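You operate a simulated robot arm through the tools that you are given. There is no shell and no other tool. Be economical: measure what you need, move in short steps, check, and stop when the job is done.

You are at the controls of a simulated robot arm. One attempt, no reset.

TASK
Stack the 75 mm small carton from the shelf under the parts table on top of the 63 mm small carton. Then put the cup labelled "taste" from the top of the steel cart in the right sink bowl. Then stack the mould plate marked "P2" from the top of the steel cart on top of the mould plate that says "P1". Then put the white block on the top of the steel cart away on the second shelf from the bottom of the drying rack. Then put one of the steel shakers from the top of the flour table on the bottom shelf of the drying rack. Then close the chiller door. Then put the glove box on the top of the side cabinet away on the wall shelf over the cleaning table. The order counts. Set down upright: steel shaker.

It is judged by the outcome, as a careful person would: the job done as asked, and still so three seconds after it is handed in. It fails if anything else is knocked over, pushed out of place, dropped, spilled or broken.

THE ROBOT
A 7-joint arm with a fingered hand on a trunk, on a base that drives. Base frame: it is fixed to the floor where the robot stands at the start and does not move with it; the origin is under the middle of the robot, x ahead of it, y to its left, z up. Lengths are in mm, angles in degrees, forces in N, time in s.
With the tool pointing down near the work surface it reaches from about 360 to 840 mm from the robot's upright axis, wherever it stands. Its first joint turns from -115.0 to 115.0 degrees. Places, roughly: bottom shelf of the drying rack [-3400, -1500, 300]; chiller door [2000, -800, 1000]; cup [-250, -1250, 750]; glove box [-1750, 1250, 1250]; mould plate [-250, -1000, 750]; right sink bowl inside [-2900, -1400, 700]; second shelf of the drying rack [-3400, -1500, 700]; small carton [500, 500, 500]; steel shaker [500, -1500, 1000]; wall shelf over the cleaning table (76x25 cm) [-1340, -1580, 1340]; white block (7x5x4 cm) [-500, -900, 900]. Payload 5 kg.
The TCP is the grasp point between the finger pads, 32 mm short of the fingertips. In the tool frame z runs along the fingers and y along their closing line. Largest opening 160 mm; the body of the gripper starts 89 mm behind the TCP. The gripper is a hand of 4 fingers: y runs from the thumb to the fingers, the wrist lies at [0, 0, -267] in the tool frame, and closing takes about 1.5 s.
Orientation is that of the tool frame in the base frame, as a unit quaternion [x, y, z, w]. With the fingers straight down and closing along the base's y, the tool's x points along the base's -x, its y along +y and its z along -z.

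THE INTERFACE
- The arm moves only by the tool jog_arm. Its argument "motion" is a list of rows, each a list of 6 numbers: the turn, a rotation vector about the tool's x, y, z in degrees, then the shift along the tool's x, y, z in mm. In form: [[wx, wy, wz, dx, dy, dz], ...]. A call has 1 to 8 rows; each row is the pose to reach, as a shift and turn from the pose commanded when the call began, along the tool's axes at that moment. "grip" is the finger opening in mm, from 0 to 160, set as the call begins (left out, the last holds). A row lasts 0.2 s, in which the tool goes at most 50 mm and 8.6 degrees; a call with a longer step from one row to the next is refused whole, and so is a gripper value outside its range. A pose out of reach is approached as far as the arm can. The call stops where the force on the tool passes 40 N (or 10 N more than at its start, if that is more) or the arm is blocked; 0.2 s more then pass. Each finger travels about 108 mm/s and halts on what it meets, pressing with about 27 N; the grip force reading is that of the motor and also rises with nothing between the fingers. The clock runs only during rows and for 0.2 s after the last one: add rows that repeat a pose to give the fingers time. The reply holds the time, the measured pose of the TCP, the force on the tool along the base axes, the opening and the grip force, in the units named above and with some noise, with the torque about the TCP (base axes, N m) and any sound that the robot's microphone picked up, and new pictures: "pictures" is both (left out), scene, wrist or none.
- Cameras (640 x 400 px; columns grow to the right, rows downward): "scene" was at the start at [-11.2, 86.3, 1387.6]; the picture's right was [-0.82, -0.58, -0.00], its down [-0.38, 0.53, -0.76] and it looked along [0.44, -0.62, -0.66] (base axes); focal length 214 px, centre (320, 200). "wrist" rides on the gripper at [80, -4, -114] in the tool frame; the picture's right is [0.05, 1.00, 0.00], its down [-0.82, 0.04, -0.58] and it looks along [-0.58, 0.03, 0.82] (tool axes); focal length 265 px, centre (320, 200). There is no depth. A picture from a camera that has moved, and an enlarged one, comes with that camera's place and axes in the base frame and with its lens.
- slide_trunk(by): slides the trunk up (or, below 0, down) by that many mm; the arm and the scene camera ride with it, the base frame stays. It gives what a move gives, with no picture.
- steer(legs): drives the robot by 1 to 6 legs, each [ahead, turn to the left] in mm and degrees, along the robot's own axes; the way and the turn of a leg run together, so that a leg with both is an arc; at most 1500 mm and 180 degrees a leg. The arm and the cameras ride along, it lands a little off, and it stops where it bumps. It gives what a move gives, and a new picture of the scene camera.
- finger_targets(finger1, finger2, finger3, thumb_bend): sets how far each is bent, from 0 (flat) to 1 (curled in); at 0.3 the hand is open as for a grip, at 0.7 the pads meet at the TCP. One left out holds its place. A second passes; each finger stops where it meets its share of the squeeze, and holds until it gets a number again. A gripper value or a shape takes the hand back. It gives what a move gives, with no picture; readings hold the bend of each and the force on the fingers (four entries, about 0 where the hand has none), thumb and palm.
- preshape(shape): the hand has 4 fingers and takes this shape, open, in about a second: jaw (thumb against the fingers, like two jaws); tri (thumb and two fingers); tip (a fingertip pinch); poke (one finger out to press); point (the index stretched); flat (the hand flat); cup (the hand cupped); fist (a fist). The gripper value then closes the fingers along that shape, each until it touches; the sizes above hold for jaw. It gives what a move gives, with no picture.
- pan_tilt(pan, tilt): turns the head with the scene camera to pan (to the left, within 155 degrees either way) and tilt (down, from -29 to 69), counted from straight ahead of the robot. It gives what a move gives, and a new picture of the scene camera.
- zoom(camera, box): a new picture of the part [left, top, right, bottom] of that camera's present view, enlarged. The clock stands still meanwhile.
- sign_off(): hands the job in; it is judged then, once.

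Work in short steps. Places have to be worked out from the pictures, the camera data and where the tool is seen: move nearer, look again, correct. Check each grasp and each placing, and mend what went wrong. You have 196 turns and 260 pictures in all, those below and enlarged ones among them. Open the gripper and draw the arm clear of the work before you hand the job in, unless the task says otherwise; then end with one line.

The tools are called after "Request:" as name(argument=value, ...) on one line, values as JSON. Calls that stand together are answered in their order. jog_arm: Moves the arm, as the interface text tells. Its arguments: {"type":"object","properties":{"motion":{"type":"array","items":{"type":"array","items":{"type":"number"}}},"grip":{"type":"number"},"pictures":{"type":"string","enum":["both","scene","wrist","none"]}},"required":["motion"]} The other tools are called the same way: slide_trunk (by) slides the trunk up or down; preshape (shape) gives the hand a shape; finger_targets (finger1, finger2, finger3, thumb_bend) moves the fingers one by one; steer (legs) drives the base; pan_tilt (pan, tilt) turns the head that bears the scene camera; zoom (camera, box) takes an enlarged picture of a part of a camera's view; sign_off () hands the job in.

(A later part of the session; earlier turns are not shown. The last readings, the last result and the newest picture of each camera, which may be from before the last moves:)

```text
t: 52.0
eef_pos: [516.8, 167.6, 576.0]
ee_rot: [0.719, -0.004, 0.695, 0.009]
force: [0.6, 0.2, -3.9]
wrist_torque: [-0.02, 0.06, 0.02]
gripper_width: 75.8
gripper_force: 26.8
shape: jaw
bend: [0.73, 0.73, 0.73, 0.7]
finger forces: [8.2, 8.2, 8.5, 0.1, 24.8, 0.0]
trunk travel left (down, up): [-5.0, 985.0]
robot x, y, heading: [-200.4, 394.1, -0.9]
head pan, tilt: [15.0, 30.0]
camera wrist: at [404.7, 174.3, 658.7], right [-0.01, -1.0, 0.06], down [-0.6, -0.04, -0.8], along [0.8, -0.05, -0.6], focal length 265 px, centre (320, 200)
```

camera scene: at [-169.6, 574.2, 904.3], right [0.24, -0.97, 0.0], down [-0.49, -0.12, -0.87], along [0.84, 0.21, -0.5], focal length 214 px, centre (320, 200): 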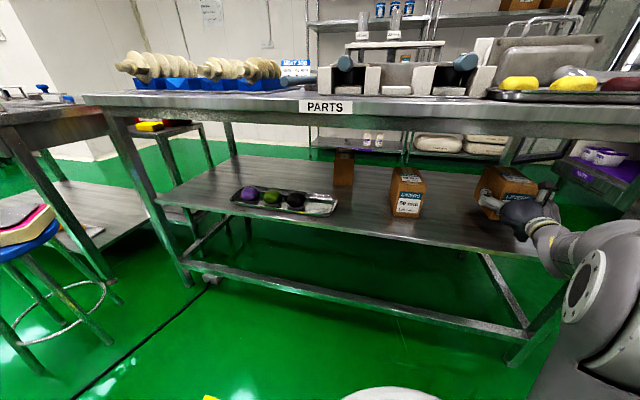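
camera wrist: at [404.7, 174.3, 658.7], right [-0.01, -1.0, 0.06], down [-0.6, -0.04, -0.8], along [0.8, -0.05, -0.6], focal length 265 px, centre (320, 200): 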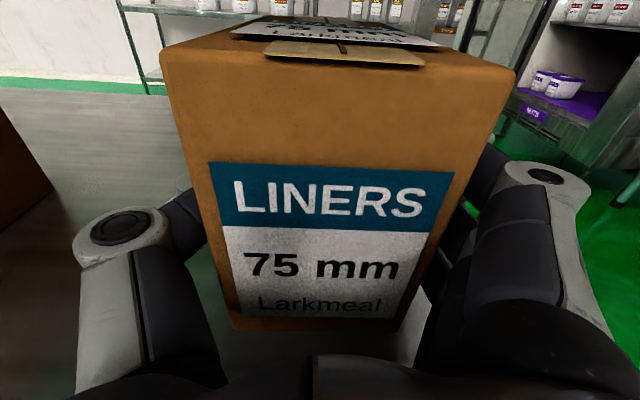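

Regrasped lower. Back out from the table, then bring the carton in front with the arm.

Request:
steer(legs=[[-420, 0]])

Request:
jog_arm(motion=[[0, 0, 0, 15, -44, 0], [0, 0, 0, 30, -88, 0], [0, 0, 0, 45, -132, 0], [0, 0, 0, 60, -176, 0], [0, 0, 0, 75, -220, 0], [0, 0, 0, 90, -220, 0]], pictures="scene")

```text
t: 54.7
eef_pos: [88.1, 170.5, 575.4]
ee_rot: [0.718, -0.006, 0.696, 0.011]
force: [0.0, -0.2, -2.3]
wrist_torque: [0.0, 0.07, -0.03]
gripper_width: 75.7
gripper_force: 27.0
shape: jaw
bend: [0.73, 0.73, 0.73, 0.7]
finger forces: [8.2, 8.2, 8.5, 0.0, 24.8, 0.0]
trunk travel left (down, up): [-5.0, 985.0]
robot x, y, heading: [-626.4, 404.2, -1.1]
head pan, tilt: [15.0, 30.0]
camera scene: at [-595.3, 581.9, 904.4], right [0.24, -0.97, 0.0], down [-0.49, -0.12, -0.87], along [0.84, 0.21, -0.5], focal length 214 px, centre (320, 200)
```

scene: 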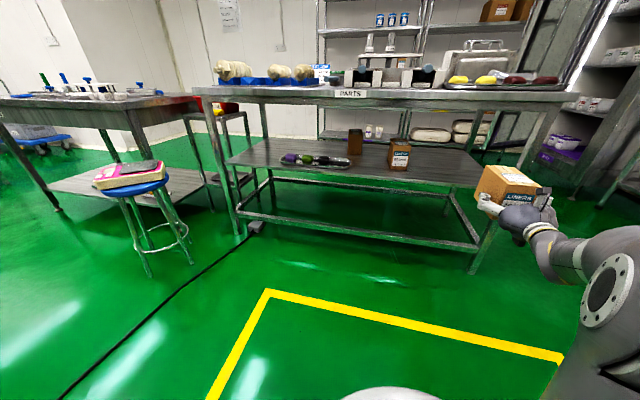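

```text
t: 56.1
eef_pos: [92.1, 394.4, 660.5]
ee_rot: [0.718, -0.006, 0.696, 0.011]
force: [-0.4, -0.2, -2.4]
wrist_torque: [0.0, 0.07, -0.02]
gripper_width: 76.0
gripper_force: 27.0
shape: jaw
bend: [0.73, 0.73, 0.73, 0.7]
finger forces: [8.3, 8.3, 8.6, 0.0, 25.2, 0.1]
trunk travel left (down, up): [-5.0, 985.0]
robot x, y, heading: [-628.3, 406.1, -1.1]
head pan, tilt: [15.0, 30.0]
camera scene: at [-595.2, 582.0, 904.3], right [0.24, -0.97, 0.0], down [-0.49, -0.12, -0.87], along [0.84, 0.21, -0.5], focal length 214 px, centre (320, 200)
```

scene: 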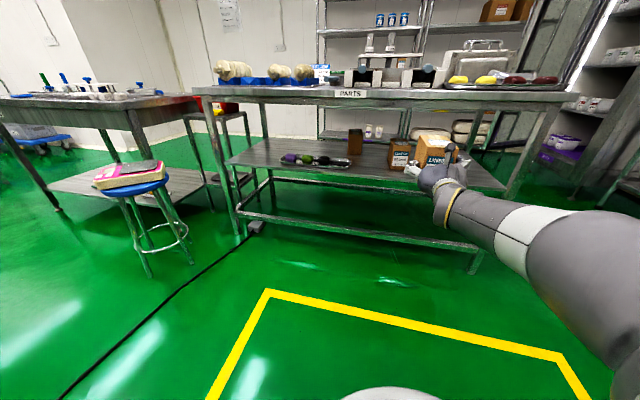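

Shift the base 290 mm to the left so the 63 carton is straight ahead.

Request:
steer(legs=[[0, 91], [290, 0], [0, -90]])

Request:
zoom(camera="scene", box=[240, 80, 480, 230])

```text
t: 65.7
eef_pos: [108.2, 652.5, 661.4]
ee_rot: [0.718, -0.026, 0.695, 0.03]
force: [-0.1, 0.3, -3.4]
wrist_torque: [0.0, 0.1, -0.01]
gripper_width: 75.9
gripper_force: 26.8
shape: jaw
bend: [0.73, 0.73, 0.73, 0.7]
finger forces: [8.3, 8.3, 8.6, 0.1, 25.2, 0.1]
trunk travel left (down, up): [-5.0, 985.0]
robot x, y, heading: [-611.7, 701.6, -4.3]
head pan, tilt: [15.0, 30.0]
camera scene: at [-568.3, 878.9, 904.4], right [0.18, -0.98, 0.0], down [-0.49, -0.09, -0.87], along [0.85, 0.16, -0.5], focal length 214 px, centre (320, 200)
```

scene: 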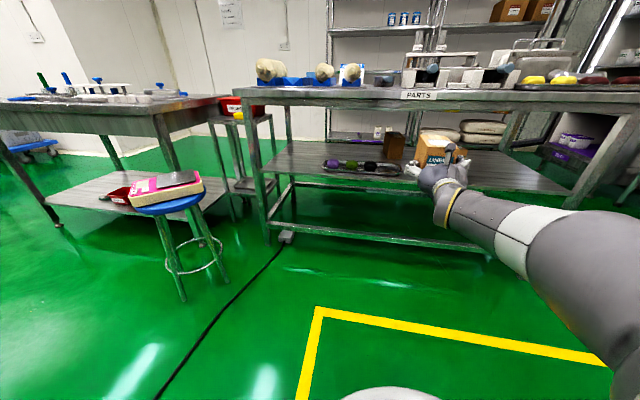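

```text
2.67 times, centred on (360, 155) of scene
camera zoom: at [-568.3, 878.9, 904.4], right [0.18, -0.98, 0.0], down [-0.49, -0.09, -0.87], along [0.85, 0.16, -0.5], focal length 572 px, centre (213, 320)
```

zoom: 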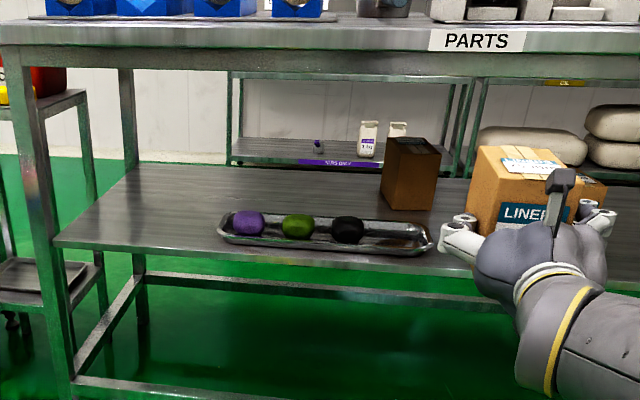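

Request:
zoom(camera="scene", box=[368, 120, 432, 160])

```text
10.00 times, centred on (400, 140) of scene
camera zoom: at [-568.3, 878.9, 904.4], right [0.18, -0.98, 0.0], down [-0.49, -0.09, -0.87], along [0.85, 0.16, -0.5], focal length 2145 px, centre (-480, 800)
```

zoom: 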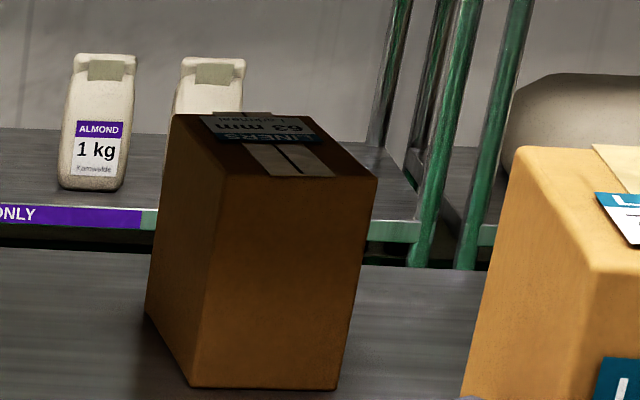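

The 63 carton: front-face centre ≈(655,684), yaw ≈+5°, top ≈619. I turn left ~9° to match its yaw, shift the hand right 132 and up to z≈676.

Request:
steer(legs=[[0, 9.3]])

Request:
jog_arm(motion=[[0, 0, 0, 5, 44, 0], [0, 0, 0, 10, 88, 0], [0, 0, 0, 17, 132, 0]], pictures="none")

```text
t: 66.8
eef_pos: [106.1, 768.5, 662.0]
ee_rot: [0.718, 0.031, 0.695, -0.025]
force: [0.3, -0.6, -2.3]
wrist_torque: [0.01, 0.1, -0.01]
gripper_width: 75.8
gripper_force: 26.7
shape: jaw
bend: [0.73, 0.73, 0.73, 0.7]
finger forces: [8.3, 8.3, 8.6, 0.0, 25.1, 0.1]
trunk travel left (down, up): [-5.0, 985.0]
robot x, y, heading: [-610.5, 701.7, 4.7]
head pan, tilt: [15.0, 30.0]
camera scene: at [-597.4, 883.3, 904.4], right [0.34, -0.94, 0.0], down [-0.47, -0.17, -0.87], along [0.81, 0.29, -0.5], focal length 214 px, centre (320, 200)
```

scene: 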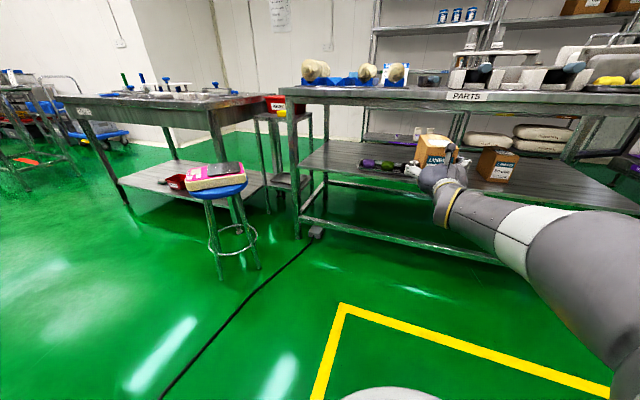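

```text
t: 67.6
eef_pos: [115.7, 635.5, 678.1]
ee_rot: [0.718, 0.033, 0.694, -0.025]
force: [0.7, 1.2, -3.7]
wrist_torque: [-0.01, 0.07, -0.08]
gripper_width: 75.8
gripper_force: 27.0
shape: jaw
bend: [0.73, 0.73, 0.73, 0.7]
finger forces: [8.5, 8.3, 8.7, 0.1, 25.5, 0.0]
trunk travel left (down, up): [-5.0, 985.0]
robot x, y, heading: [-611.4, 701.7, 4.7]
head pan, tilt: [15.0, 30.0]
```

Aligned. Drive ahead 430, then check with both cameras.

Request:
steer(legs=[[430, 0]])

Request:
zoom(camera="scene", box=[300, 40, 540, 190])

```text
t: 70.2
eef_pos: [548.0, 671.0, 677.7]
ee_rot: [0.718, 0.032, 0.695, -0.026]
force: [0.6, 0.2, -3.7]
wrist_torque: [-0.02, 0.11, -0.01]
gripper_width: 76.0
gripper_force: 27.5
shape: jaw
bend: [0.73, 0.73, 0.73, 0.7]
finger forces: [8.5, 8.2, 8.6, 0.0, 25.4, 0.0]
trunk travel left (down, up): [-5.0, 985.0]
robot x, y, heading: [-179.1, 737.8, 4.9]
head pan, tilt: [15.0, 30.0]
camera scene: at [-166.7, 919.5, 904.4], right [0.34, -0.94, 0.0], down [-0.47, -0.17, -0.87], along [0.81, 0.29, -0.5], focal length 214 px, centre (320, 200)
```

scene: 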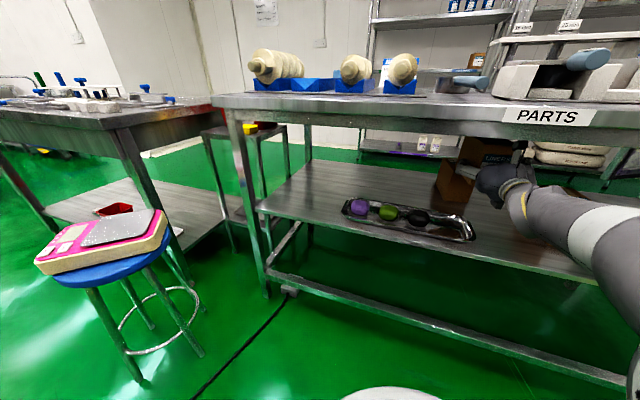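

```text
2.67 times, centred on (420, 115) of scene
camera zoom: at [-166.7, 919.5, 904.4], right [0.34, -0.94, 0.0], down [-0.47, -0.17, -0.87], along [0.81, 0.29, -0.5], focal length 572 px, centre (53, 427)
```

zoom: 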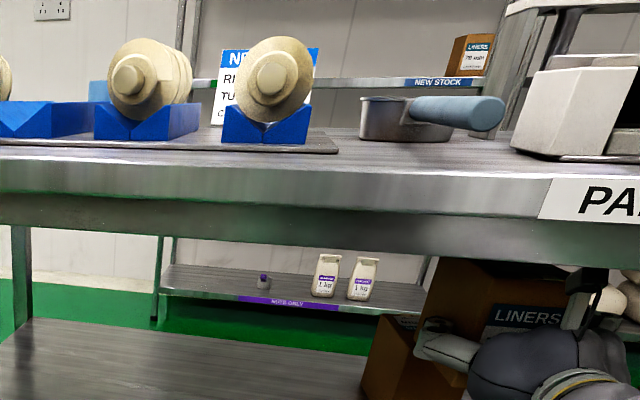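

Request:
zoom(camera="scene", box=[424, 125, 536, 220])

```text
4.21 times, centred on (480, 172) of scene
camera zoom: at [-166.7, 919.5, 904.4], right [0.34, -0.94, 0.0], down [-0.47, -0.17, -0.87], along [0.81, 0.29, -0.5], focal length 903 px, centre (-354, 316)
```

zoom: 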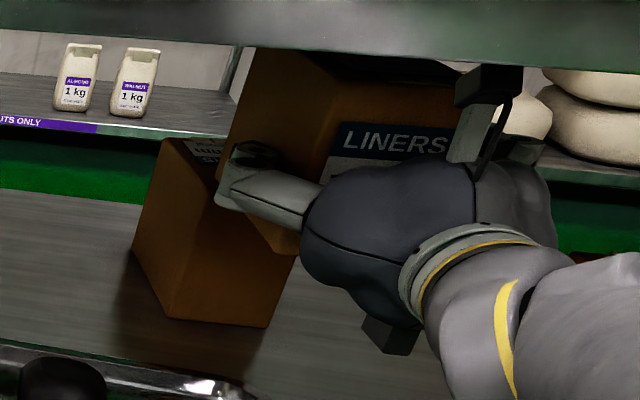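

Clearance looks right (~12 mm over the lower carton). Drive 70 more, then arm forward 80 with small left correction.

Request:
steer(legs=[[70, 0]])

Request:
jog_arm(motion=[[0, 0, 0, 1, -2, 27], [0, 0, 0, 2, -4, 54], [0, 0, 0, 3, -4, 81]], pictures="both")

```text
t: 71.2
eef_pos: [619.1, 676.9, 677.3]
ee_rot: [0.717, 0.032, 0.695, -0.027]
force: [0.2, -0.5, -3.2]
wrist_torque: [-0.03, 0.09, 0.01]
gripper_width: 75.8
gripper_force: 27.1
shape: jaw
bend: [0.73, 0.73, 0.73, 0.7]
finger forces: [8.4, 8.3, 8.6, 0.0, 25.3, 0.0]
trunk travel left (down, up): [-5.0, 985.0]
robot x, y, heading: [-108.4, 744.6, 4.6]
head pan, tilt: [15.0, 30.0]
camera scene: at [-94.9, 925.6, 904.4], right [0.34, -0.94, 0.0], down [-0.47, -0.17, -0.87], along [0.81, 0.29, -0.5], focal length 214 px, centre (320, 200)
```

scene: 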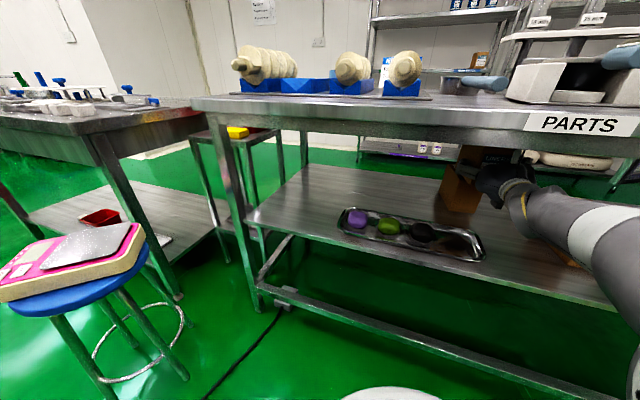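

```text
t: 72.0
eef_pos: [700.4, 688.3, 678.1]
ee_rot: [0.718, 0.032, 0.695, -0.027]
force: [-0.4, 0.1, -2.2]
wrist_torque: [-0.03, 0.14, 0.02]
gripper_width: 76.0
gripper_force: 26.2
shape: jaw
bend: [0.73, 0.73, 0.73, 0.7]
finger forces: [8.4, 8.3, 8.5, 0.0, 25.4, 0.0]
trunk travel left (down, up): [-5.0, 985.0]
robot x, y, heading: [-107.8, 747.7, 4.9]
head pan, tilt: [15.0, 30.0]
camera scene: at [-95.0, 925.6, 904.4], right [0.34, -0.94, 0.0], down [-0.47, -0.17, -0.87], along [0.81, 0.29, -0.5], focal length 214 px, centre (320, 200)
camera wrist: at [589.2, 682.9, 760.7], right [0.09, -0.99, 0.06], down [-0.6, -0.1, -0.8], along [0.8, 0.03, -0.6], focal length 265 px, centre (320, 200)
```

scene: 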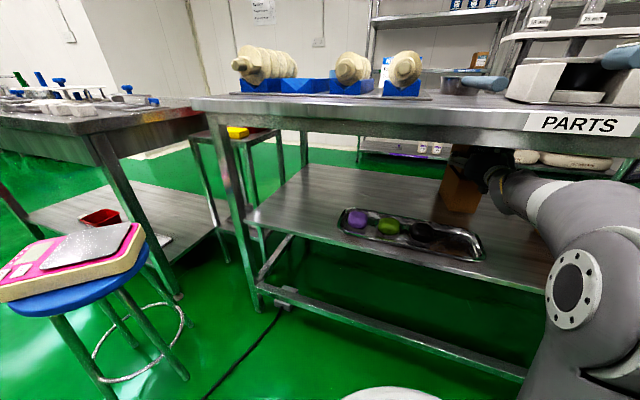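
wrist: 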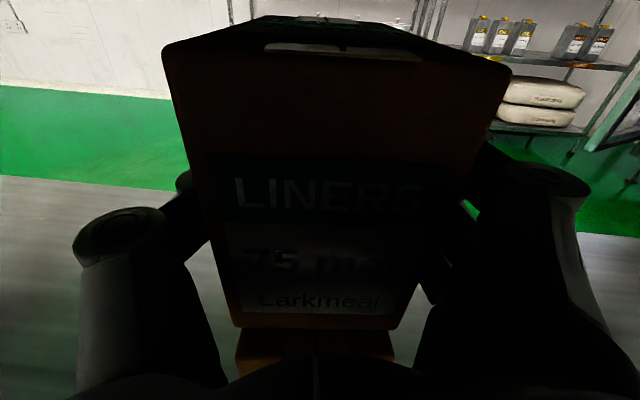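

The lower carton shows directly under the upper one. Check alignment from the side.

Request:
zoom(camera="scene", box=[420, 130, 532, 220])

```text
4.44 times, centred on (476, 175) of scene
camera zoom: at [-95.0, 925.6, 904.4], right [0.34, -0.94, 0.0], down [-0.47, -0.17, -0.87], along [0.81, 0.29, -0.5], focal length 953 px, centre (-373, 311)
```

zoom: 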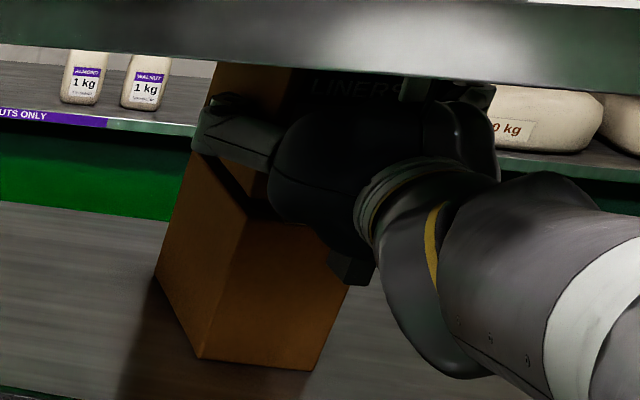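

Looks aligned; lower gently to contact.

Request:
jog_arm(motion=[[0, 0, 0, -5, 0, 0], [0, 0, 0, -9, 0, 0], [0, 0, 0, -12, 0, 0], [0, 0, 0, -12, 0, 0]], pictures="wrist")

```text
t: 73.0
eef_pos: [699.5, 687.9, 666.2]
ee_rot: [0.717, 0.033, 0.695, -0.027]
force: [0.0, 0.4, -2.9]
wrist_torque: [-0.01, 0.07, -0.02]
gripper_width: 75.8
gripper_force: 26.8
shape: jaw
bend: [0.73, 0.73, 0.73, 0.7]
finger forces: [8.4, 8.3, 8.6, 0.0, 25.4, 0.0]
trunk travel left (down, up): [-5.0, 985.0]
robot x, y, heading: [-107.1, 745.9, 5.0]
head pan, tilt: [15.0, 30.0]
camera wrist: at [587.8, 684.2, 749.3], right [0.09, -0.99, 0.06], down [-0.6, -0.1, -0.8], along [0.8, 0.03, -0.6], focal length 265 px, centre (320, 200)
```

wrist: 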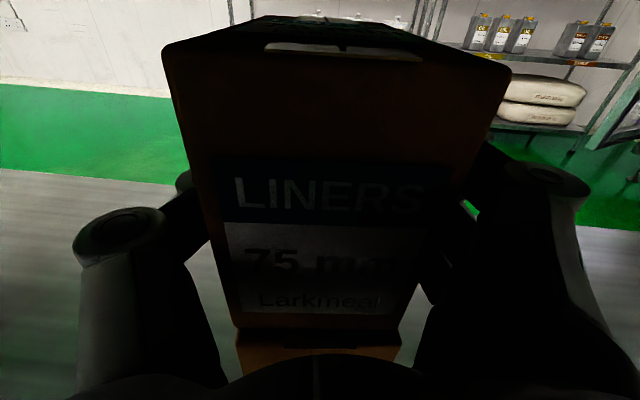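

Not in contact yet; keep lowering in 2 mm steps.

Request:
jog_arm(motion=[[0, 0, 0, -1.5, 0, 0], [0, 0, 0, -3, 0, 0], [0, 0, 0, -3, 0, 0]], pictures="none")

Request:
zoom(camera="wrist", box=[200, 280, 440, 400])

```text
t: 73.8
eef_pos: [698.0, 687.8, 665.0]
ee_rot: [0.717, 0.033, 0.696, -0.026]
force: [1.1, 0.1, 5.8]
wrist_torque: [0.06, -0.1, 0.01]
gripper_width: 75.8
gripper_force: 26.8
shape: jaw
bend: [0.73, 0.73, 0.73, 0.7]
finger forces: [8.5, 8.2, 8.4, 0.0, 25.6, 0.0]
trunk travel left (down, up): [-5.0, 985.0]
robot x, y, heading: [-112.0, 745.8, 4.8]
head pan, tilt: [15.0, 30.0]
```

```text
2.67 times, centred on (320, 340) of wrist
camera zoom: at [587.0, 684.4, 748.2], right [0.09, -0.99, 0.06], down [-0.6, -0.1, -0.8], along [0.8, 0.03, -0.6], focal length 708 px, centre (320, -173)
```

zoom: 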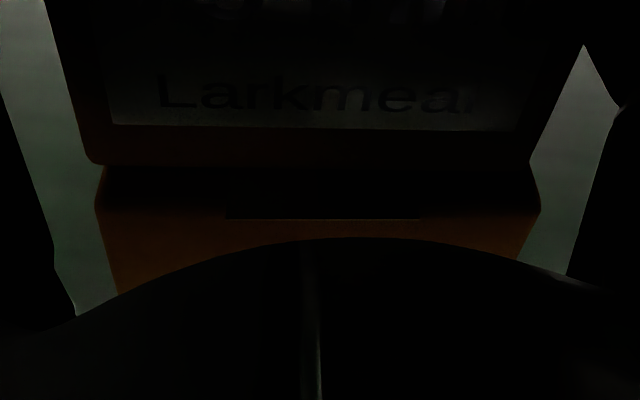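

Contact made; upper carton sits ~9 mm back of the lower's front, laterally centred. Release and withdraw.

Request:
jog_arm(motion=[[0, 0, 0, 1, 0, 0], [0, 0, 0, 1, 0, 0], [0, 0, 0, 1, 0, 0], [0, 0, 0, 1, 0, 0], [0, 0, 0, 1, 0, 0]], grip=125, pictures="wrist")

Request:
jog_arm(motion=[[0, 0, 0, 1, 0, -20], [0, 0, 0, 2, 0, -45], [0, 0, 0, 3, 0, -80]], pictures="wrist")

```text
t: 75.0
eef_pos: [698.6, 687.1, 664.7]
ee_rot: [0.718, 0.034, 0.695, -0.028]
force: [-0.4, 0.1, 0.2]
wrist_torque: [-0.02, 0.03, -0.03]
gripper_width: 124.7
gripper_force: 0.1
shape: jaw
bend: [0.61, 0.61, 0.61, 0.57]
finger forces: [0.1, 0.0, 0.1, 0.0, 0.1, 0.0]
trunk travel left (down, up): [-5.0, 985.0]
robot x, y, heading: [-111.2, 743.0, 4.8]
head pan, tilt: [15.0, 30.0]
camera wrist: at [588.0, 684.0, 747.8], right [0.09, -0.99, 0.06], down [-0.6, -0.1, -0.8], along [0.8, 0.03, -0.6], focal length 265 px, centre (320, 200)
```

wrist: 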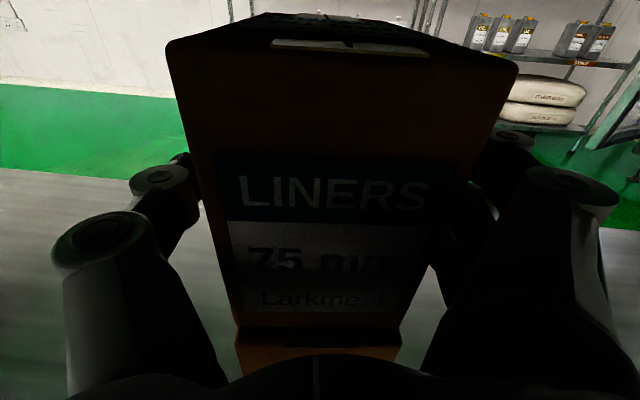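

```text
t: 75.8
eef_pos: [618.8, 681.2, 670.1]
ee_rot: [0.719, 0.033, 0.694, -0.027]
force: [0.2, -0.5, -0.1]
wrist_torque: [0.0, -0.05, 0.03]
gripper_width: 124.9
gripper_force: 0.1
shape: jaw
bend: [0.61, 0.61, 0.61, 0.57]
finger forces: [0.0, 0.0, 0.1, 0.0, 0.0, 0.0]
trunk travel left (down, up): [-5.0, 985.0]
robot x, y, heading: [-103.9, 741.8, 5.0]
head pan, tilt: [15.0, 30.0]
camera wrist: at [508.2, 677.5, 754.2], right [0.09, -0.99, 0.06], down [-0.6, -0.1, -0.8], along [0.8, 0.03, -0.6], focal length 265 px, centre (320, 200)
```

wrist: 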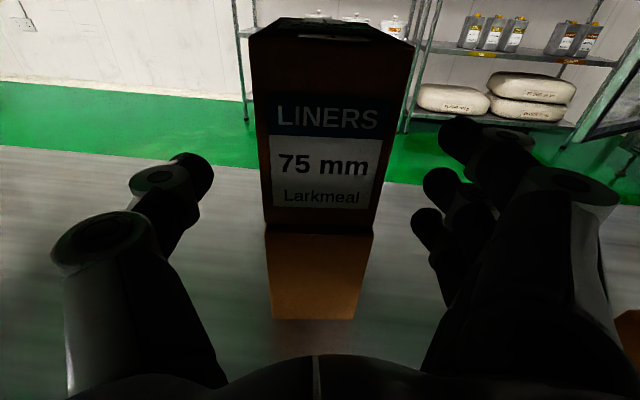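

Stack is good. Now back out, raise the trunk, and head for the cart.

Request:
steer(legs=[[-500, 0]])

Request:
slide_trunk(by=400)

Request:
slide_trunk(by=150)

Request:
jog_arm(motion=[[0, -8.4, 0, 0, 0, -12], [0, -16.8, 0, 0, 0, -24], [0, -25.2, 0, 0, 0, -36], [0, -33.6, 0, 0, 0, -48], [0, -42, 0, 0, 0, -60], [0, -50.4, 0, 0, 0, -72], [0, -58.8, 0, 0, 0, -84], [0, -67.2, 0, 0, 0, -96]], grip=160, pictures="none")

```text
t: 78.8
eef_pos: [124.4, 636.7, 672.4]
ee_rot: [0.718, 0.032, 0.695, -0.026]
force: [0.1, 0.0, -0.6]
wrist_torque: [0.0, -0.01, -0.02]
gripper_width: 124.4
gripper_force: 0.1
shape: jaw
bend: [0.61, 0.61, 0.61, 0.57]
finger forces: [0.0, 0.0, 0.0, 0.0, 0.0, 0.0]
trunk travel left (down, up): [-5.0, 985.0]
robot x, y, heading: [-597.4, 705.8, 4.8]
head pan, tilt: [15.0, 30.0]
camera scene: at [-587.9, 884.4, 904.4], right [0.34, -0.94, 0.0], down [-0.47, -0.17, -0.87], along [0.82, 0.29, -0.5], focal length 214 px, centre (320, 200)
```

scene: 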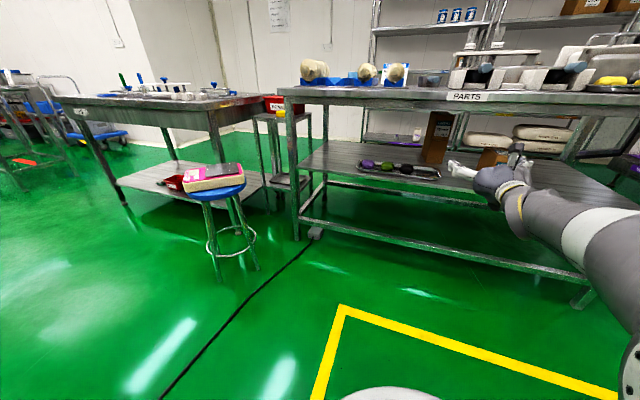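

```text
t: 82.6
eef_pos: [125.4, 638.0, 1071.1]
ee_rot: [0.718, 0.032, 0.695, -0.026]
force: [-0.5, 0.7, 0.0]
wrist_torque: [0.02, 0.0, 0.03]
gripper_width: 124.6
gripper_force: 0.1
shape: jaw
bend: [0.61, 0.61, 0.61, 0.57]
finger forces: [0.1, 0.1, 0.0, 0.0, 0.0, 0.1]
trunk travel left (down, up): [-405.0, 585.0]
robot x, y, heading: [-598.1, 701.8, 4.7]
head pan, tilt: [15.0, 30.0]
```

```text
t: 84.3
eef_pos: [125.4, 638.5, 1221.7]
ee_rot: [0.718, 0.033, 0.695, -0.027]
force: [-0.7, -0.2, -0.1]
wrist_torque: [-0.01, -0.02, 0.03]
gripper_width: 124.8
gripper_force: 0.1
shape: jaw
bend: [0.61, 0.61, 0.61, 0.57]
finger forces: [0.1, 0.0, 0.0, 0.0, 0.1, 0.0]
trunk travel left (down, up): [-555.0, 435.0]
robot x, y, heading: [-600.2, 700.4, 4.7]
head pan, tilt: [15.0, 30.0]
```

```text
t: 86.1
eef_pos: [108.0, 613.2, 1208.1]
ee_rot: [0.778, 0.017, 0.628, -0.011]
force: [0.3, -0.8, 0.1]
wrist_torque: [-0.03, -0.05, -0.02]
gripper_width: 159.9
gripper_force: 0.2
shape: jaw
bend: [0.3, 0.3, 0.3, 0.3]
finger forces: [0.1, 0.0, 0.0, 0.0, 0.1, 0.0]
out of reach, approached as far as the arm can: row 2, 3, 4, 5, 6, 7, 8
trunk travel left (down, up): [-555.0, 435.0]
robot x, y, heading: [-603.8, 703.8, 4.6]
head pan, tilt: [15.0, 30.0]
```

The wrist can't get that high there; I probe with a small move to see which pose is commanded.

Request:
jog_arm(motion=[[0, 0, 0, -45, 0, 0], [0, 0, 0, -90, 0, 0], [0, 0, 0, -135, 0, 0]], pictures="scene")

```text
t: 86.9
eef_pos: [81.6, 610.6, 1076.4]
ee_rot: [0.779, 0.018, 0.627, -0.011]
force: [-0.4, -0.8, 0.3]
wrist_torque: [0.04, -0.01, 0.02]
gripper_width: 160.0
gripper_force: 0.0
shape: jaw
bend: [0.3, 0.3, 0.3, 0.3]
finger forces: [0.0, 0.0, 0.0, 0.0, 0.1, 0.1]
trunk travel left (down, up): [-555.0, 435.0]
robot x, y, heading: [-602.2, 704.3, 4.4]
head pan, tilt: [15.0, 30.0]
camera scene: at [-587.8, 884.4, 1454.4], right [0.34, -0.94, 0.0], down [-0.47, -0.17, -0.87], along [0.82, 0.29, -0.5], focal length 214 px, centre (320, 200)
```

scene: 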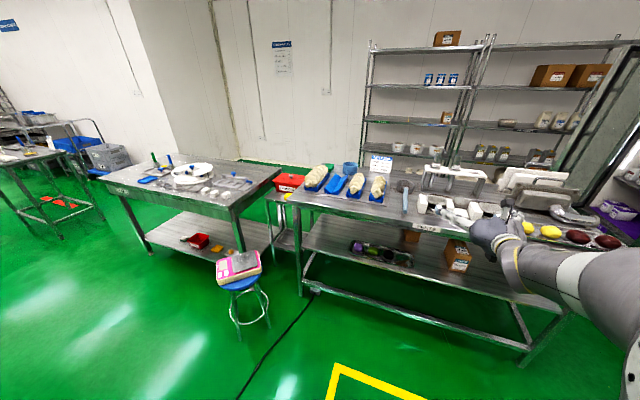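

Commanded pose equals measured. Now pitch to tool-down from here while pulling back.

Request:
jog_arm(motion=[[0, -8.4, 0, -3, -7, -15], [0, -16.8, 0, -6, -15, -30], [0, -25.2, 0, -9, -22, -45], [0, -33.6, 0, -12, -30, -60], [0, -42, 0, -15, -37, -75], [0, -50.4, 0, -19, -45, -90], [0, -58.8, 0, -22, -52, -105], [0, -67.2, 0, -25, -60, -117]], pictures="none")

Request:
jog_arm(motion=[[0, -5.2, 0, 0, 0, 0], [0, -10.4, 0, 0, 0, 0]], pictures="none")

```text
t: 88.7
eef_pos: [-0.6, 625.5, 956.4]
ee_rot: [0.898, 0.021, 0.44, -0.001]
force: [-0.5, -1.5, -0.7]
wrist_torque: [0.07, 0.02, 0.11]
gripper_width: 160.4
gripper_force: 0.3
shape: jaw
bend: [0.3, 0.3, 0.3, 0.3]
finger forces: [0.0, 0.0, 0.1, 0.1, 0.0, 0.0]
out of reach, approached as far as the arm can: row 2, 3, 4, 5, 6, 7, 8
trunk travel left (down, up): [-555.0, 435.0]
robot x, y, heading: [-599.7, 704.7, 4.5]
head pan, tilt: [15.0, 30.0]
```

```text
t: 89.3
eef_pos: [-0.3, 629.4, 955.9]
ee_rot: [0.898, 0.022, 0.44, 0.0]
force: [0.2, -0.7, -1.5]
wrist_torque: [0.04, 0.0, 0.01]
gripper_width: 160.0
gripper_force: 0.0
shape: jaw
bend: [0.3, 0.3, 0.3, 0.3]
finger forces: [0.1, 0.0, 0.0, 0.0, 0.0, 0.0]
out of reach, approached as far as the arm can: row 1, 2
trunk travel left (down, up): [-555.0, 435.0]
robot x, y, heading: [-601.9, 708.2, 4.7]
head pan, tilt: [15.0, 30.0]
```

Stuck at 52° pitch; look at the arm's configuration.

Request:
pan_tilt(pan=-20, tilt=45)

```text
t: 90.3
eef_pos: [-0.3, 628.7, 956.5]
ee_rot: [0.897, 0.022, 0.44, -0.001]
force: [0.0, 1.0, 0.3]
wrist_torque: [-0.03, -0.01, 0.0]
gripper_width: 159.9
gripper_force: 0.0
shape: jaw
bend: [0.3, 0.3, 0.3, 0.3]
finger forces: [0.0, 0.0, 0.0, 0.0, 0.0, 0.1]
trunk travel left (down, up): [-555.0, 435.0]
robot x, y, heading: [-602.2, 702.5, 4.3]
head pan, tilt: [-20.0, 45.0]
camera scene: at [-594.6, 832.5, 1431.8], right [-0.26, -0.96, 0.0], down [-0.68, 0.19, -0.71], along [0.68, -0.19, -0.71], focal length 214 px, centre (320, 200)
```

scene: 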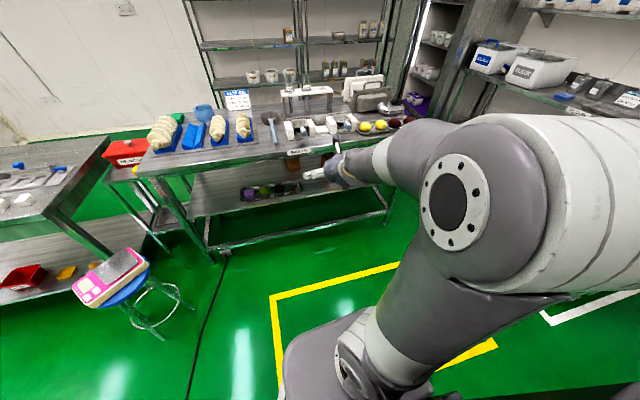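

Try raising the hand back and centring, keeping pitch, before rotating further.

Request:
jog_arm(motion=[[0, 0, 0, 32, -12, -24], [0, 0, 0, 64, -24, -49], [0, 0, 0, 95, -36, -73], [0, 0, 0, 127, -48, -97], [0, 0, 0, 158, -60, -122], [0, 0, 0, 190, -72, -146]], pictures="none")

Request:
jog_arm(motion=[[0, -8.4, 0, 0, 0, 0], [0, -16.8, 0, 0, 0, 0], [0, -25.2, 0, 0, 0, 0], [0, -33.6, 0, 0, 0, 0], [0, -42, 0, 0, 0, 0], [0, -50.4, 0, 0, 0, 0]], pictures="scene")

```text
t: 91.7
eef_pos: [-4.1, 706.7, 1190.5]
ee_rot: [0.897, 0.023, 0.441, -0.001]
force: [-0.4, 0.5, 0.2]
wrist_torque: [-0.03, -0.02, 0.01]
gripper_width: 160.1
gripper_force: 0.1
shape: jaw
bend: [0.3, 0.3, 0.3, 0.3]
finger forces: [0.1, 0.1, 0.0, 0.0, 0.0, 0.0]
out of reach, approached as far as the arm can: row 1, 2
trunk travel left (down, up): [-555.0, 435.0]
robot x, y, heading: [-602.2, 704.6, 4.4]
head pan, tilt: [-20.0, 45.0]
```

```text
t: 93.1
eef_pos: [-1.0, 703.5, 1192.8]
ee_rot: [1.0, 0.02, 0.016, 0.01]
force: [-0.2, 0.6, 0.0]
wrist_torque: [0.0, 0.01, 0.01]
gripper_width: 160.1
gripper_force: 0.1
shape: jaw
bend: [0.3, 0.3, 0.3, 0.3]
finger forces: [0.1, 0.0, 0.0, 0.0, 0.0, 0.0]
trunk travel left (down, up): [-555.0, 435.0]
robot x, y, heading: [-598.3, 703.2, 4.7]
head pan, tilt: [-20.0, 45.0]
camera scene: at [-593.7, 832.6, 1431.7], right [-0.26, -0.96, 0.0], down [-0.68, 0.19, -0.71], along [0.68, -0.19, -0.71], focal length 214 px, centre (320, 200)
```

scene: 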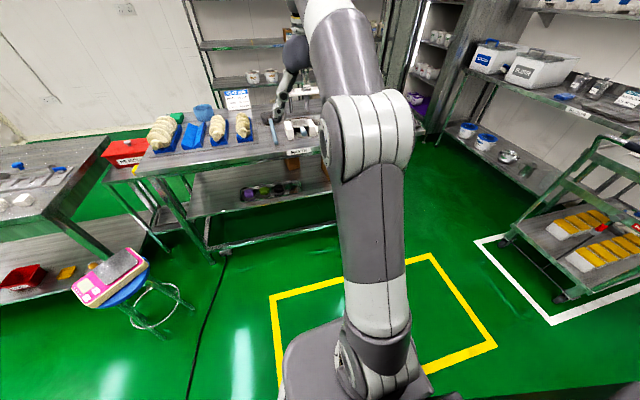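

Tool-down again. Now drive to the cart: turn right, go ahead, and face it.

Request:
steer(legs=[[0, -79], [1100, 0], [0, -15.6]])

Request:
pan_tilt(pan=0, tilt=50)

```text
t: 103.1
eef_pos: [-398.1, -948.1, 1194.1]
ee_rot: [-0.682, 0.731, -0.004, -0.019]
force: [-0.1, -0.3, -0.5]
wrist_torque: [0.02, 0.0, 0.0]
gripper_width: 160.3
gripper_force: 0.0
shape: jaw
bend: [0.3, 0.3, 0.3, 0.3]
finger forces: [0.0, 0.1, 0.0, 0.0, 0.1, 0.0]
trunk travel left (down, up): [-555.0, 435.0]
robot x, y, heading: [-332.2, -358.6, -91.3]
head pan, tilt: [-20.0, 45.0]
camera scene: at [-204.4, -375.9, 1431.8], right [-0.93, 0.37, 0.0], down [0.26, 0.66, -0.71], along [-0.26, -0.66, -0.71], focal length 214 px, centre (320, 200)
```

scene: 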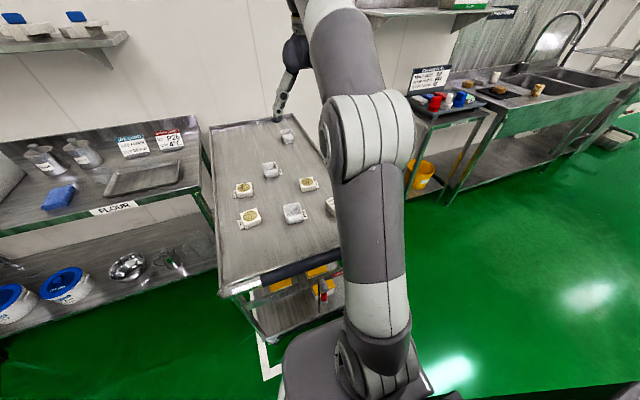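

```text
t: 103.9
eef_pos: [-397.6, -948.2, 1193.0]
ee_rot: [-0.682, 0.731, -0.004, -0.019]
force: [0.1, -0.5, 0.7]
wrist_torque: [0.0, -0.01, -0.01]
gripper_width: 159.9
gripper_force: 0.1
shape: jaw
bend: [0.3, 0.3, 0.3, 0.3]
finger forces: [0.1, 0.0, 0.1, 0.0, 0.0, 0.1]
trunk travel left (down, up): [-555.0, 435.0]
robot x, y, heading: [-329.5, -355.0, -91.7]
head pan, tilt: [0.0, 50.0]
camera scene: at [-176.5, -377.3, 1424.9], right [-1.0, 0.03, 0.0], down [0.02, 0.77, -0.64], along [-0.02, -0.64, -0.77], focal length 214 px, centre (320, 200)
```

scene: 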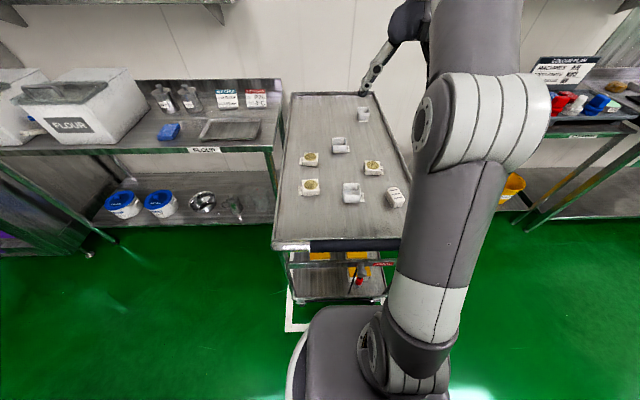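

Request:
zoom(camera="scene", box=[280, 85, 424, 220])

Request:
zoom(camera="scene", box=[290, 125, 410, 210])

```text
2.96 times, centred on (352, 152) of scene
camera zoom: at [-176.5, -377.3, 1424.9], right [-1.0, 0.03, 0.0], down [0.02, 0.77, -0.64], along [-0.02, -0.64, -0.77], focal length 636 px, centre (225, 341)
```

zoom: 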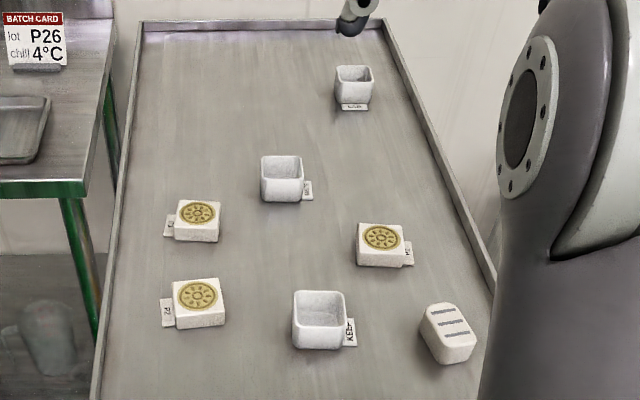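

```text
4.71 times, centred on (350, 168) of scene
camera zoom: at [-176.5, -377.3, 1424.9], right [-1.0, 0.03, 0.0], down [0.02, 0.77, -0.64], along [-0.02, -0.64, -0.77], focal length 1009 px, centre (179, 353)
```

zoom: 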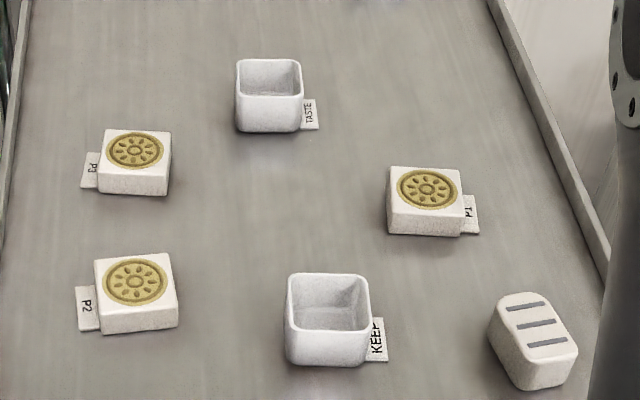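

Taste cup is in the middle, P2 front-left, P1 right, white block far right. I use the wrist camera for a better fix.

Request:
jog_arm(motion=[[0, 0, 0, 0, 0, 0]], pictures="wrist")

```text
t: 104.3
eef_pos: [-397.2, -948.6, 1192.9]
ee_rot: [-0.683, 0.731, -0.005, -0.018]
force: [-1.0, 0.0, 0.1]
wrist_torque: [0.03, 0.0, 0.04]
gripper_width: 159.7
gripper_force: 0.1
shape: jaw
bend: [0.3, 0.3, 0.3, 0.3]
finger forces: [0.0, 0.0, 0.1, 0.0, 0.1, 0.0]
trunk travel left (down, up): [-555.0, 435.0]
robot x, y, heading: [-330.5, -354.0, -91.3]
head pan, tilt: [0.0, 50.0]
camera wrist: at [-396.6, -1025.4, 1308.9], right [-1.0, 0.02, 0.02], down [0.03, 0.83, 0.55], along [-0.01, 0.55, -0.83], focal length 265 px, centre (320, 200)
```

wrist: 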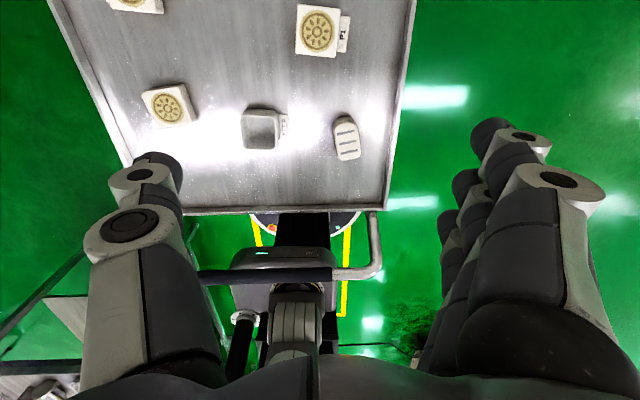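

Fix: plate tops z≈868, cart surface ≈838; P1 (-403,-1019), P2 (-160,-918), taste cup (-282,-1167) ~60 wide, 40 high. I rotate the hand 90° so it closes along y, and move above the cup.

Request:
jog_arm(motion=[[0, 0, 8.4, 20, -10, 0], [0, 0, 16.8, 40, -20, 0], [0, 0, 25.2, 60, -30, 0], [0, 0, 33.6, 80, -40, 0], [0, 0, 42, 100, -52, 0], [0, 0, 50.4, 120, -64, 0], [0, 0, 58.8, 140, -76, 0], [0, 0, 67.2, 160, -88, 0]], pictures="none")

```text
t: 106.1
eef_pos: [-361.1, -993.5, 1211.1]
ee_rot: [-0.196, 0.98, -0.025, -0.016]
force: [0.6, 3.7, 2.2]
wrist_torque: [-0.33, 0.07, -0.02]
gripper_width: 159.7
gripper_force: 0.1
shape: jaw
bend: [0.3, 0.3, 0.3, 0.3]
finger forces: [0.0, 0.1, 0.1, 0.0, 0.0, 0.0]
out of reach, approached as far as the arm can: row 4, 5, 6, 7, 8
trunk travel left (down, up): [-555.0, 435.0]
robot x, y, heading: [-331.4, -352.1, -91.6]
head pan, tilt: [0.0, 50.0]
```

Reach is limited at this height; go down 150 mm and finish the rotation.

Request:
jog_arm(motion=[[0, 0, 7.5, 0, 0, 45], [0, 0, 15, 0, 0, 90], [0, 0, 22.6, 0, 0, 135], [0, 0, 22.6, 0, 0, 160]], pictures="none")

```text
t: 107.1
eef_pos: [-358.1, -1000.0, 1049.1]
ee_rot: [-0.001, 1.0, -0.023, -0.01]
force: [0.2, 0.5, 0.0]
wrist_torque: [0.0, 0.0, -0.02]
gripper_width: 160.1
gripper_force: 0.1
shape: jaw
bend: [0.3, 0.3, 0.3, 0.3]
finger forces: [0.0, 0.0, 0.0, 0.0, 0.0, 0.1]
trunk travel left (down, up): [-555.0, 435.0]
robot x, y, heading: [-332.6, -356.2, -91.7]
head pan, tilt: [0.0, 50.0]
```

Correct the small tilt and move above the taste cup at z≈960.

Request:
jog_arm(motion=[[-0.5, -0.2, 0, -15, -33, 18], [-1, -0.4, 0, -30, -67, 36], [-1.6, -0.7, 0, -46, -100, 54], [-2.1, -0.9, 0, -61, -134, 72], [-2.64, -1.15, 0, -76, -167, 89]], pictures="wrist")

```text
t: 108.3
eef_pos: [-253.5, -1145.0, 948.8]
ee_rot: [-0.005, 1.0, 0.003, -0.002]
force: [1.5, -0.9, -1.1]
wrist_torque: [0.09, 0.17, -0.08]
gripper_width: 160.1
gripper_force: 0.1
shape: jaw
bend: [0.3, 0.3, 0.3, 0.3]
finger forces: [0.1, 0.0, 0.0, 0.0, 0.0, 0.1]
out of reach, approached as far as the arm can: row 5
trunk travel left (down, up): [-555.0, 435.0]
robot x, y, heading: [-334.0, -354.9, -91.6]
head pan, tilt: [0.0, 50.0]
camera wrist: at [-332.2, -1150.1, 1061.7], right [-0.06, 1.0, 0.01], down [0.82, 0.05, 0.57], along [0.57, 0.04, -0.82], focal length 265 px, centre (320, 200)
```

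wrist: 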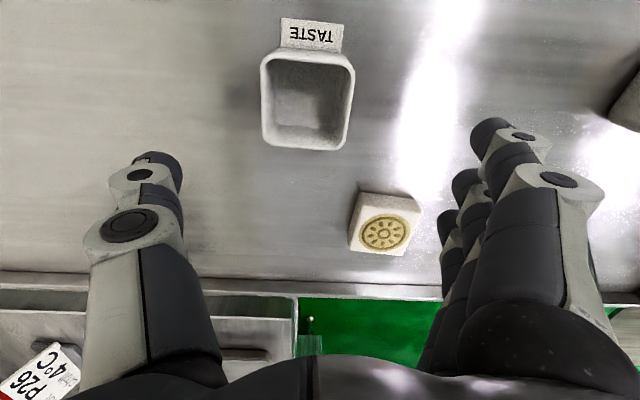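

Reach limit; nudge the base ahead 40 mm and then centre on the cup (≈(-291,-1158)).

Request:
steer(legs=[[40, 0]])

Request:
jog_arm(motion=[[0, 0, 0, 18, 13, 0], [0, 0, 0, 36.5, 27, 0], [0, 0, 0, 36.5, 27, 25]], pictures="wrist", grip=120)

```text
t: 109.2
eef_pos: [-259.2, -1183.5, 952.4]
ee_rot: [-0.004, 1.0, 0.001, -0.001]
force: [-0.3, -0.2, -1.4]
wrist_torque: [-0.01, 0.01, -0.02]
gripper_width: 160.0
gripper_force: 0.0
shape: jaw
bend: [0.3, 0.3, 0.3, 0.3]
finger forces: [0.0, 0.0, 0.0, 0.0, 0.0, 0.0]
trunk travel left (down, up): [-555.0, 435.0]
robot x, y, heading: [-335.0, -392.1, -91.7]
head pan, tilt: [0.0, 50.0]
camera scene: at [-177.4, -416.5, 1424.8], right [-1.0, 0.03, 0.0], down [0.02, 0.77, -0.64], along [-0.02, -0.64, -0.77], focal length 214 px, centre (320, 200)
```

scene: 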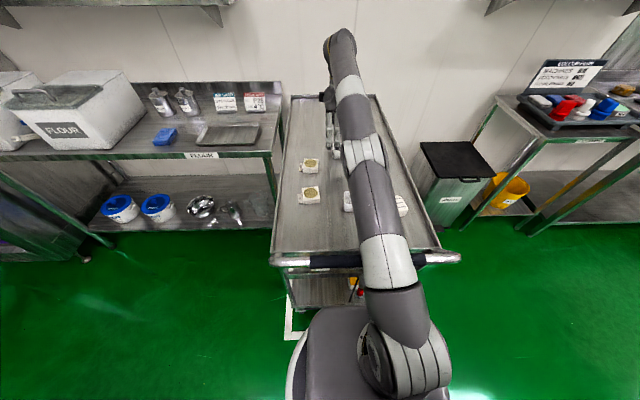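

```text
t: 110.0
eef_pos: [-296.1, -1157.4, 926.4]
ee_rot: [-0.004, 1.0, 0.001, -0.001]
force: [-0.4, 0.7, 0.7]
wrist_torque: [0.04, -0.01, -0.02]
gripper_width: 120.1
gripper_force: 0.1
shape: jaw
bend: [0.63, 0.63, 0.63, 0.59]
finger forces: [0.1, 0.1, 0.0, 0.0, 0.0, 0.0]
trunk travel left (down, up): [-555.0, 435.0]
robot x, y, heading: [-332.5, -389.9, -91.5]
head pan, tilt: [0.0, 50.0]
camera wrist: at [-376.1, -1162.1, 1040.1], right [-0.06, 1.0, 0.0], down [0.82, 0.05, 0.58], along [0.58, 0.03, -0.82], focal length 265 px, centre (320, 200)
```

wrist: 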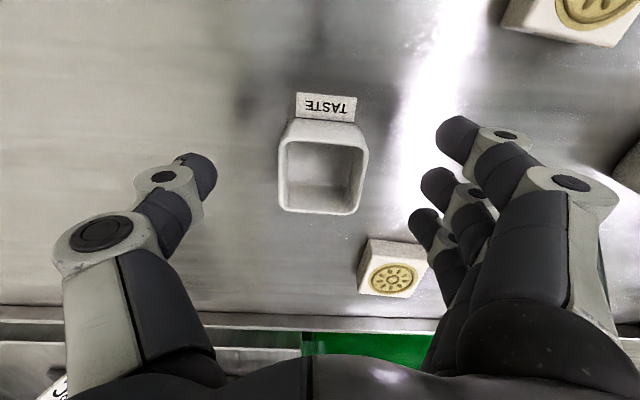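

Centred. Shift 10 mm and descend to z≈873.

Request:
jog_arm(motion=[[0, 0, 0, -10, 1, 20], [0, 0, 0, -10, 1, 40], [0, 0, 0, -10, 1, 53]], pictures="wrist")

```text
t: 110.8
eef_pos: [-288.0, -1156.8, 875.6]
ee_rot: [-0.004, 1.0, 0.002, 0.0]
force: [-0.2, -0.2, 0.1]
wrist_torque: [0.01, 0.0, -0.02]
gripper_width: 120.4
gripper_force: 0.0
shape: jaw
bend: [0.63, 0.63, 0.63, 0.59]
finger forces: [0.0, 0.1, 0.1, 0.0, 0.0, 0.0]
trunk travel left (down, up): [-555.0, 435.0]
robot x, y, heading: [-332.3, -391.9, -91.5]
head pan, tilt: [0.0, 50.0]
camera wrist: at [-367.0, -1160.9, 987.7], right [-0.06, 1.0, 0.0], down [0.82, 0.05, 0.58], along [0.58, 0.03, -0.82], focal length 265 px, centre (320, 200)
```

wrist: 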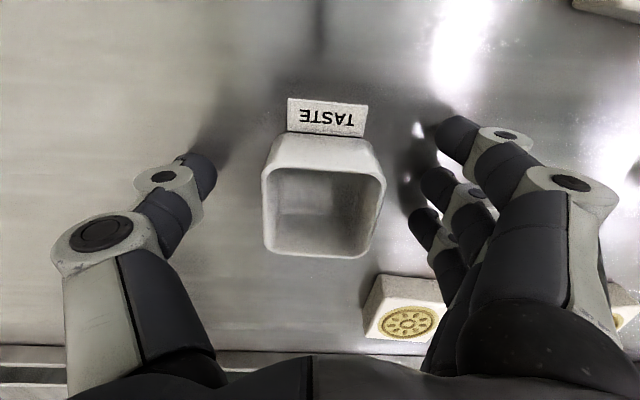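

Shift 6 mm toward +x and close.

Request:
jog_arm(motion=[[0, 0, 0, -6, 0, 2], [0, 0, 0, -6, 0, 2], [0, 0, 0, -6, 0, 2], [0, 0, 0, -6, 0, 2], [0, 0, 0, -6, 0, 2], [0, 0, 0, -6, 0, 2]], pictures="wrist", grip=30)

```text
t: 112.2
eef_pos: [-280.7, -1155.3, 874.7]
ee_rot: [-0.003, 1.0, 0.0, -0.001]
force: [-0.2, 3.3, 8.9]
wrist_torque: [0.48, 0.03, 0.01]
gripper_width: 54.4
gripper_force: 26.8
shape: jaw
bend: [0.73, 0.73, 0.74, 0.7]
finger forces: [11.9, 11.4, 10.1, 0.1, 23.7, 0.0]
trunk travel left (down, up): [-555.0, 435.0]
robot x, y, heading: [-333.5, -392.8, -91.8]
head pan, tilt: [0.0, 50.0]
camera wrist: at [-360.5, -1160.3, 986.3], right [-0.06, 1.0, 0.0], down [0.82, 0.05, 0.58], along [0.58, 0.03, -0.82], focal length 265 px, centre (320, 200)
```

wrist: 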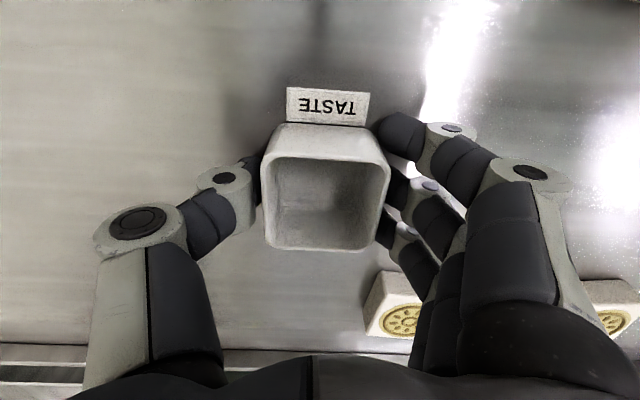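

Gripped at 54 mm. Lift.

Request:
jog_arm(motion=[[0, 0, 0, 0, 0, -20], [0, 0, 0, 0, 0, -50], [0, 0, 0, 0, 0, -90], [0, 0, 0, 0, 0, -130]], pictures="wrist")

```text
t: 113.2
eef_pos: [-281.4, -1152.5, 1001.5]
ee_rot: [-0.004, 1.0, 0.001, -0.001]
force: [-0.7, 0.5, -0.6]
wrist_torque: [0.02, -0.02, 0.0]
gripper_width: 54.5
gripper_force: 26.8
shape: jaw
bend: [0.73, 0.73, 0.74, 0.7]
finger forces: [9.1, 8.8, 8.1, 0.1, 25.8, 0.0]
trunk travel left (down, up): [-555.0, 435.0]
robot x, y, heading: [-333.9, -395.6, -91.6]
head pan, tilt: [0.0, 50.0]
camera wrist: at [-361.5, -1157.2, 1114.3], right [-0.06, 1.0, 0.0], down [0.82, 0.05, 0.58], along [0.58, 0.04, -0.82], focal length 265 px, centre (320, 200)
```

wrist: 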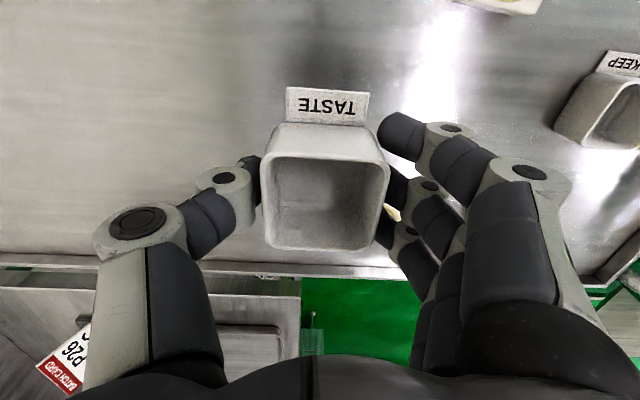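

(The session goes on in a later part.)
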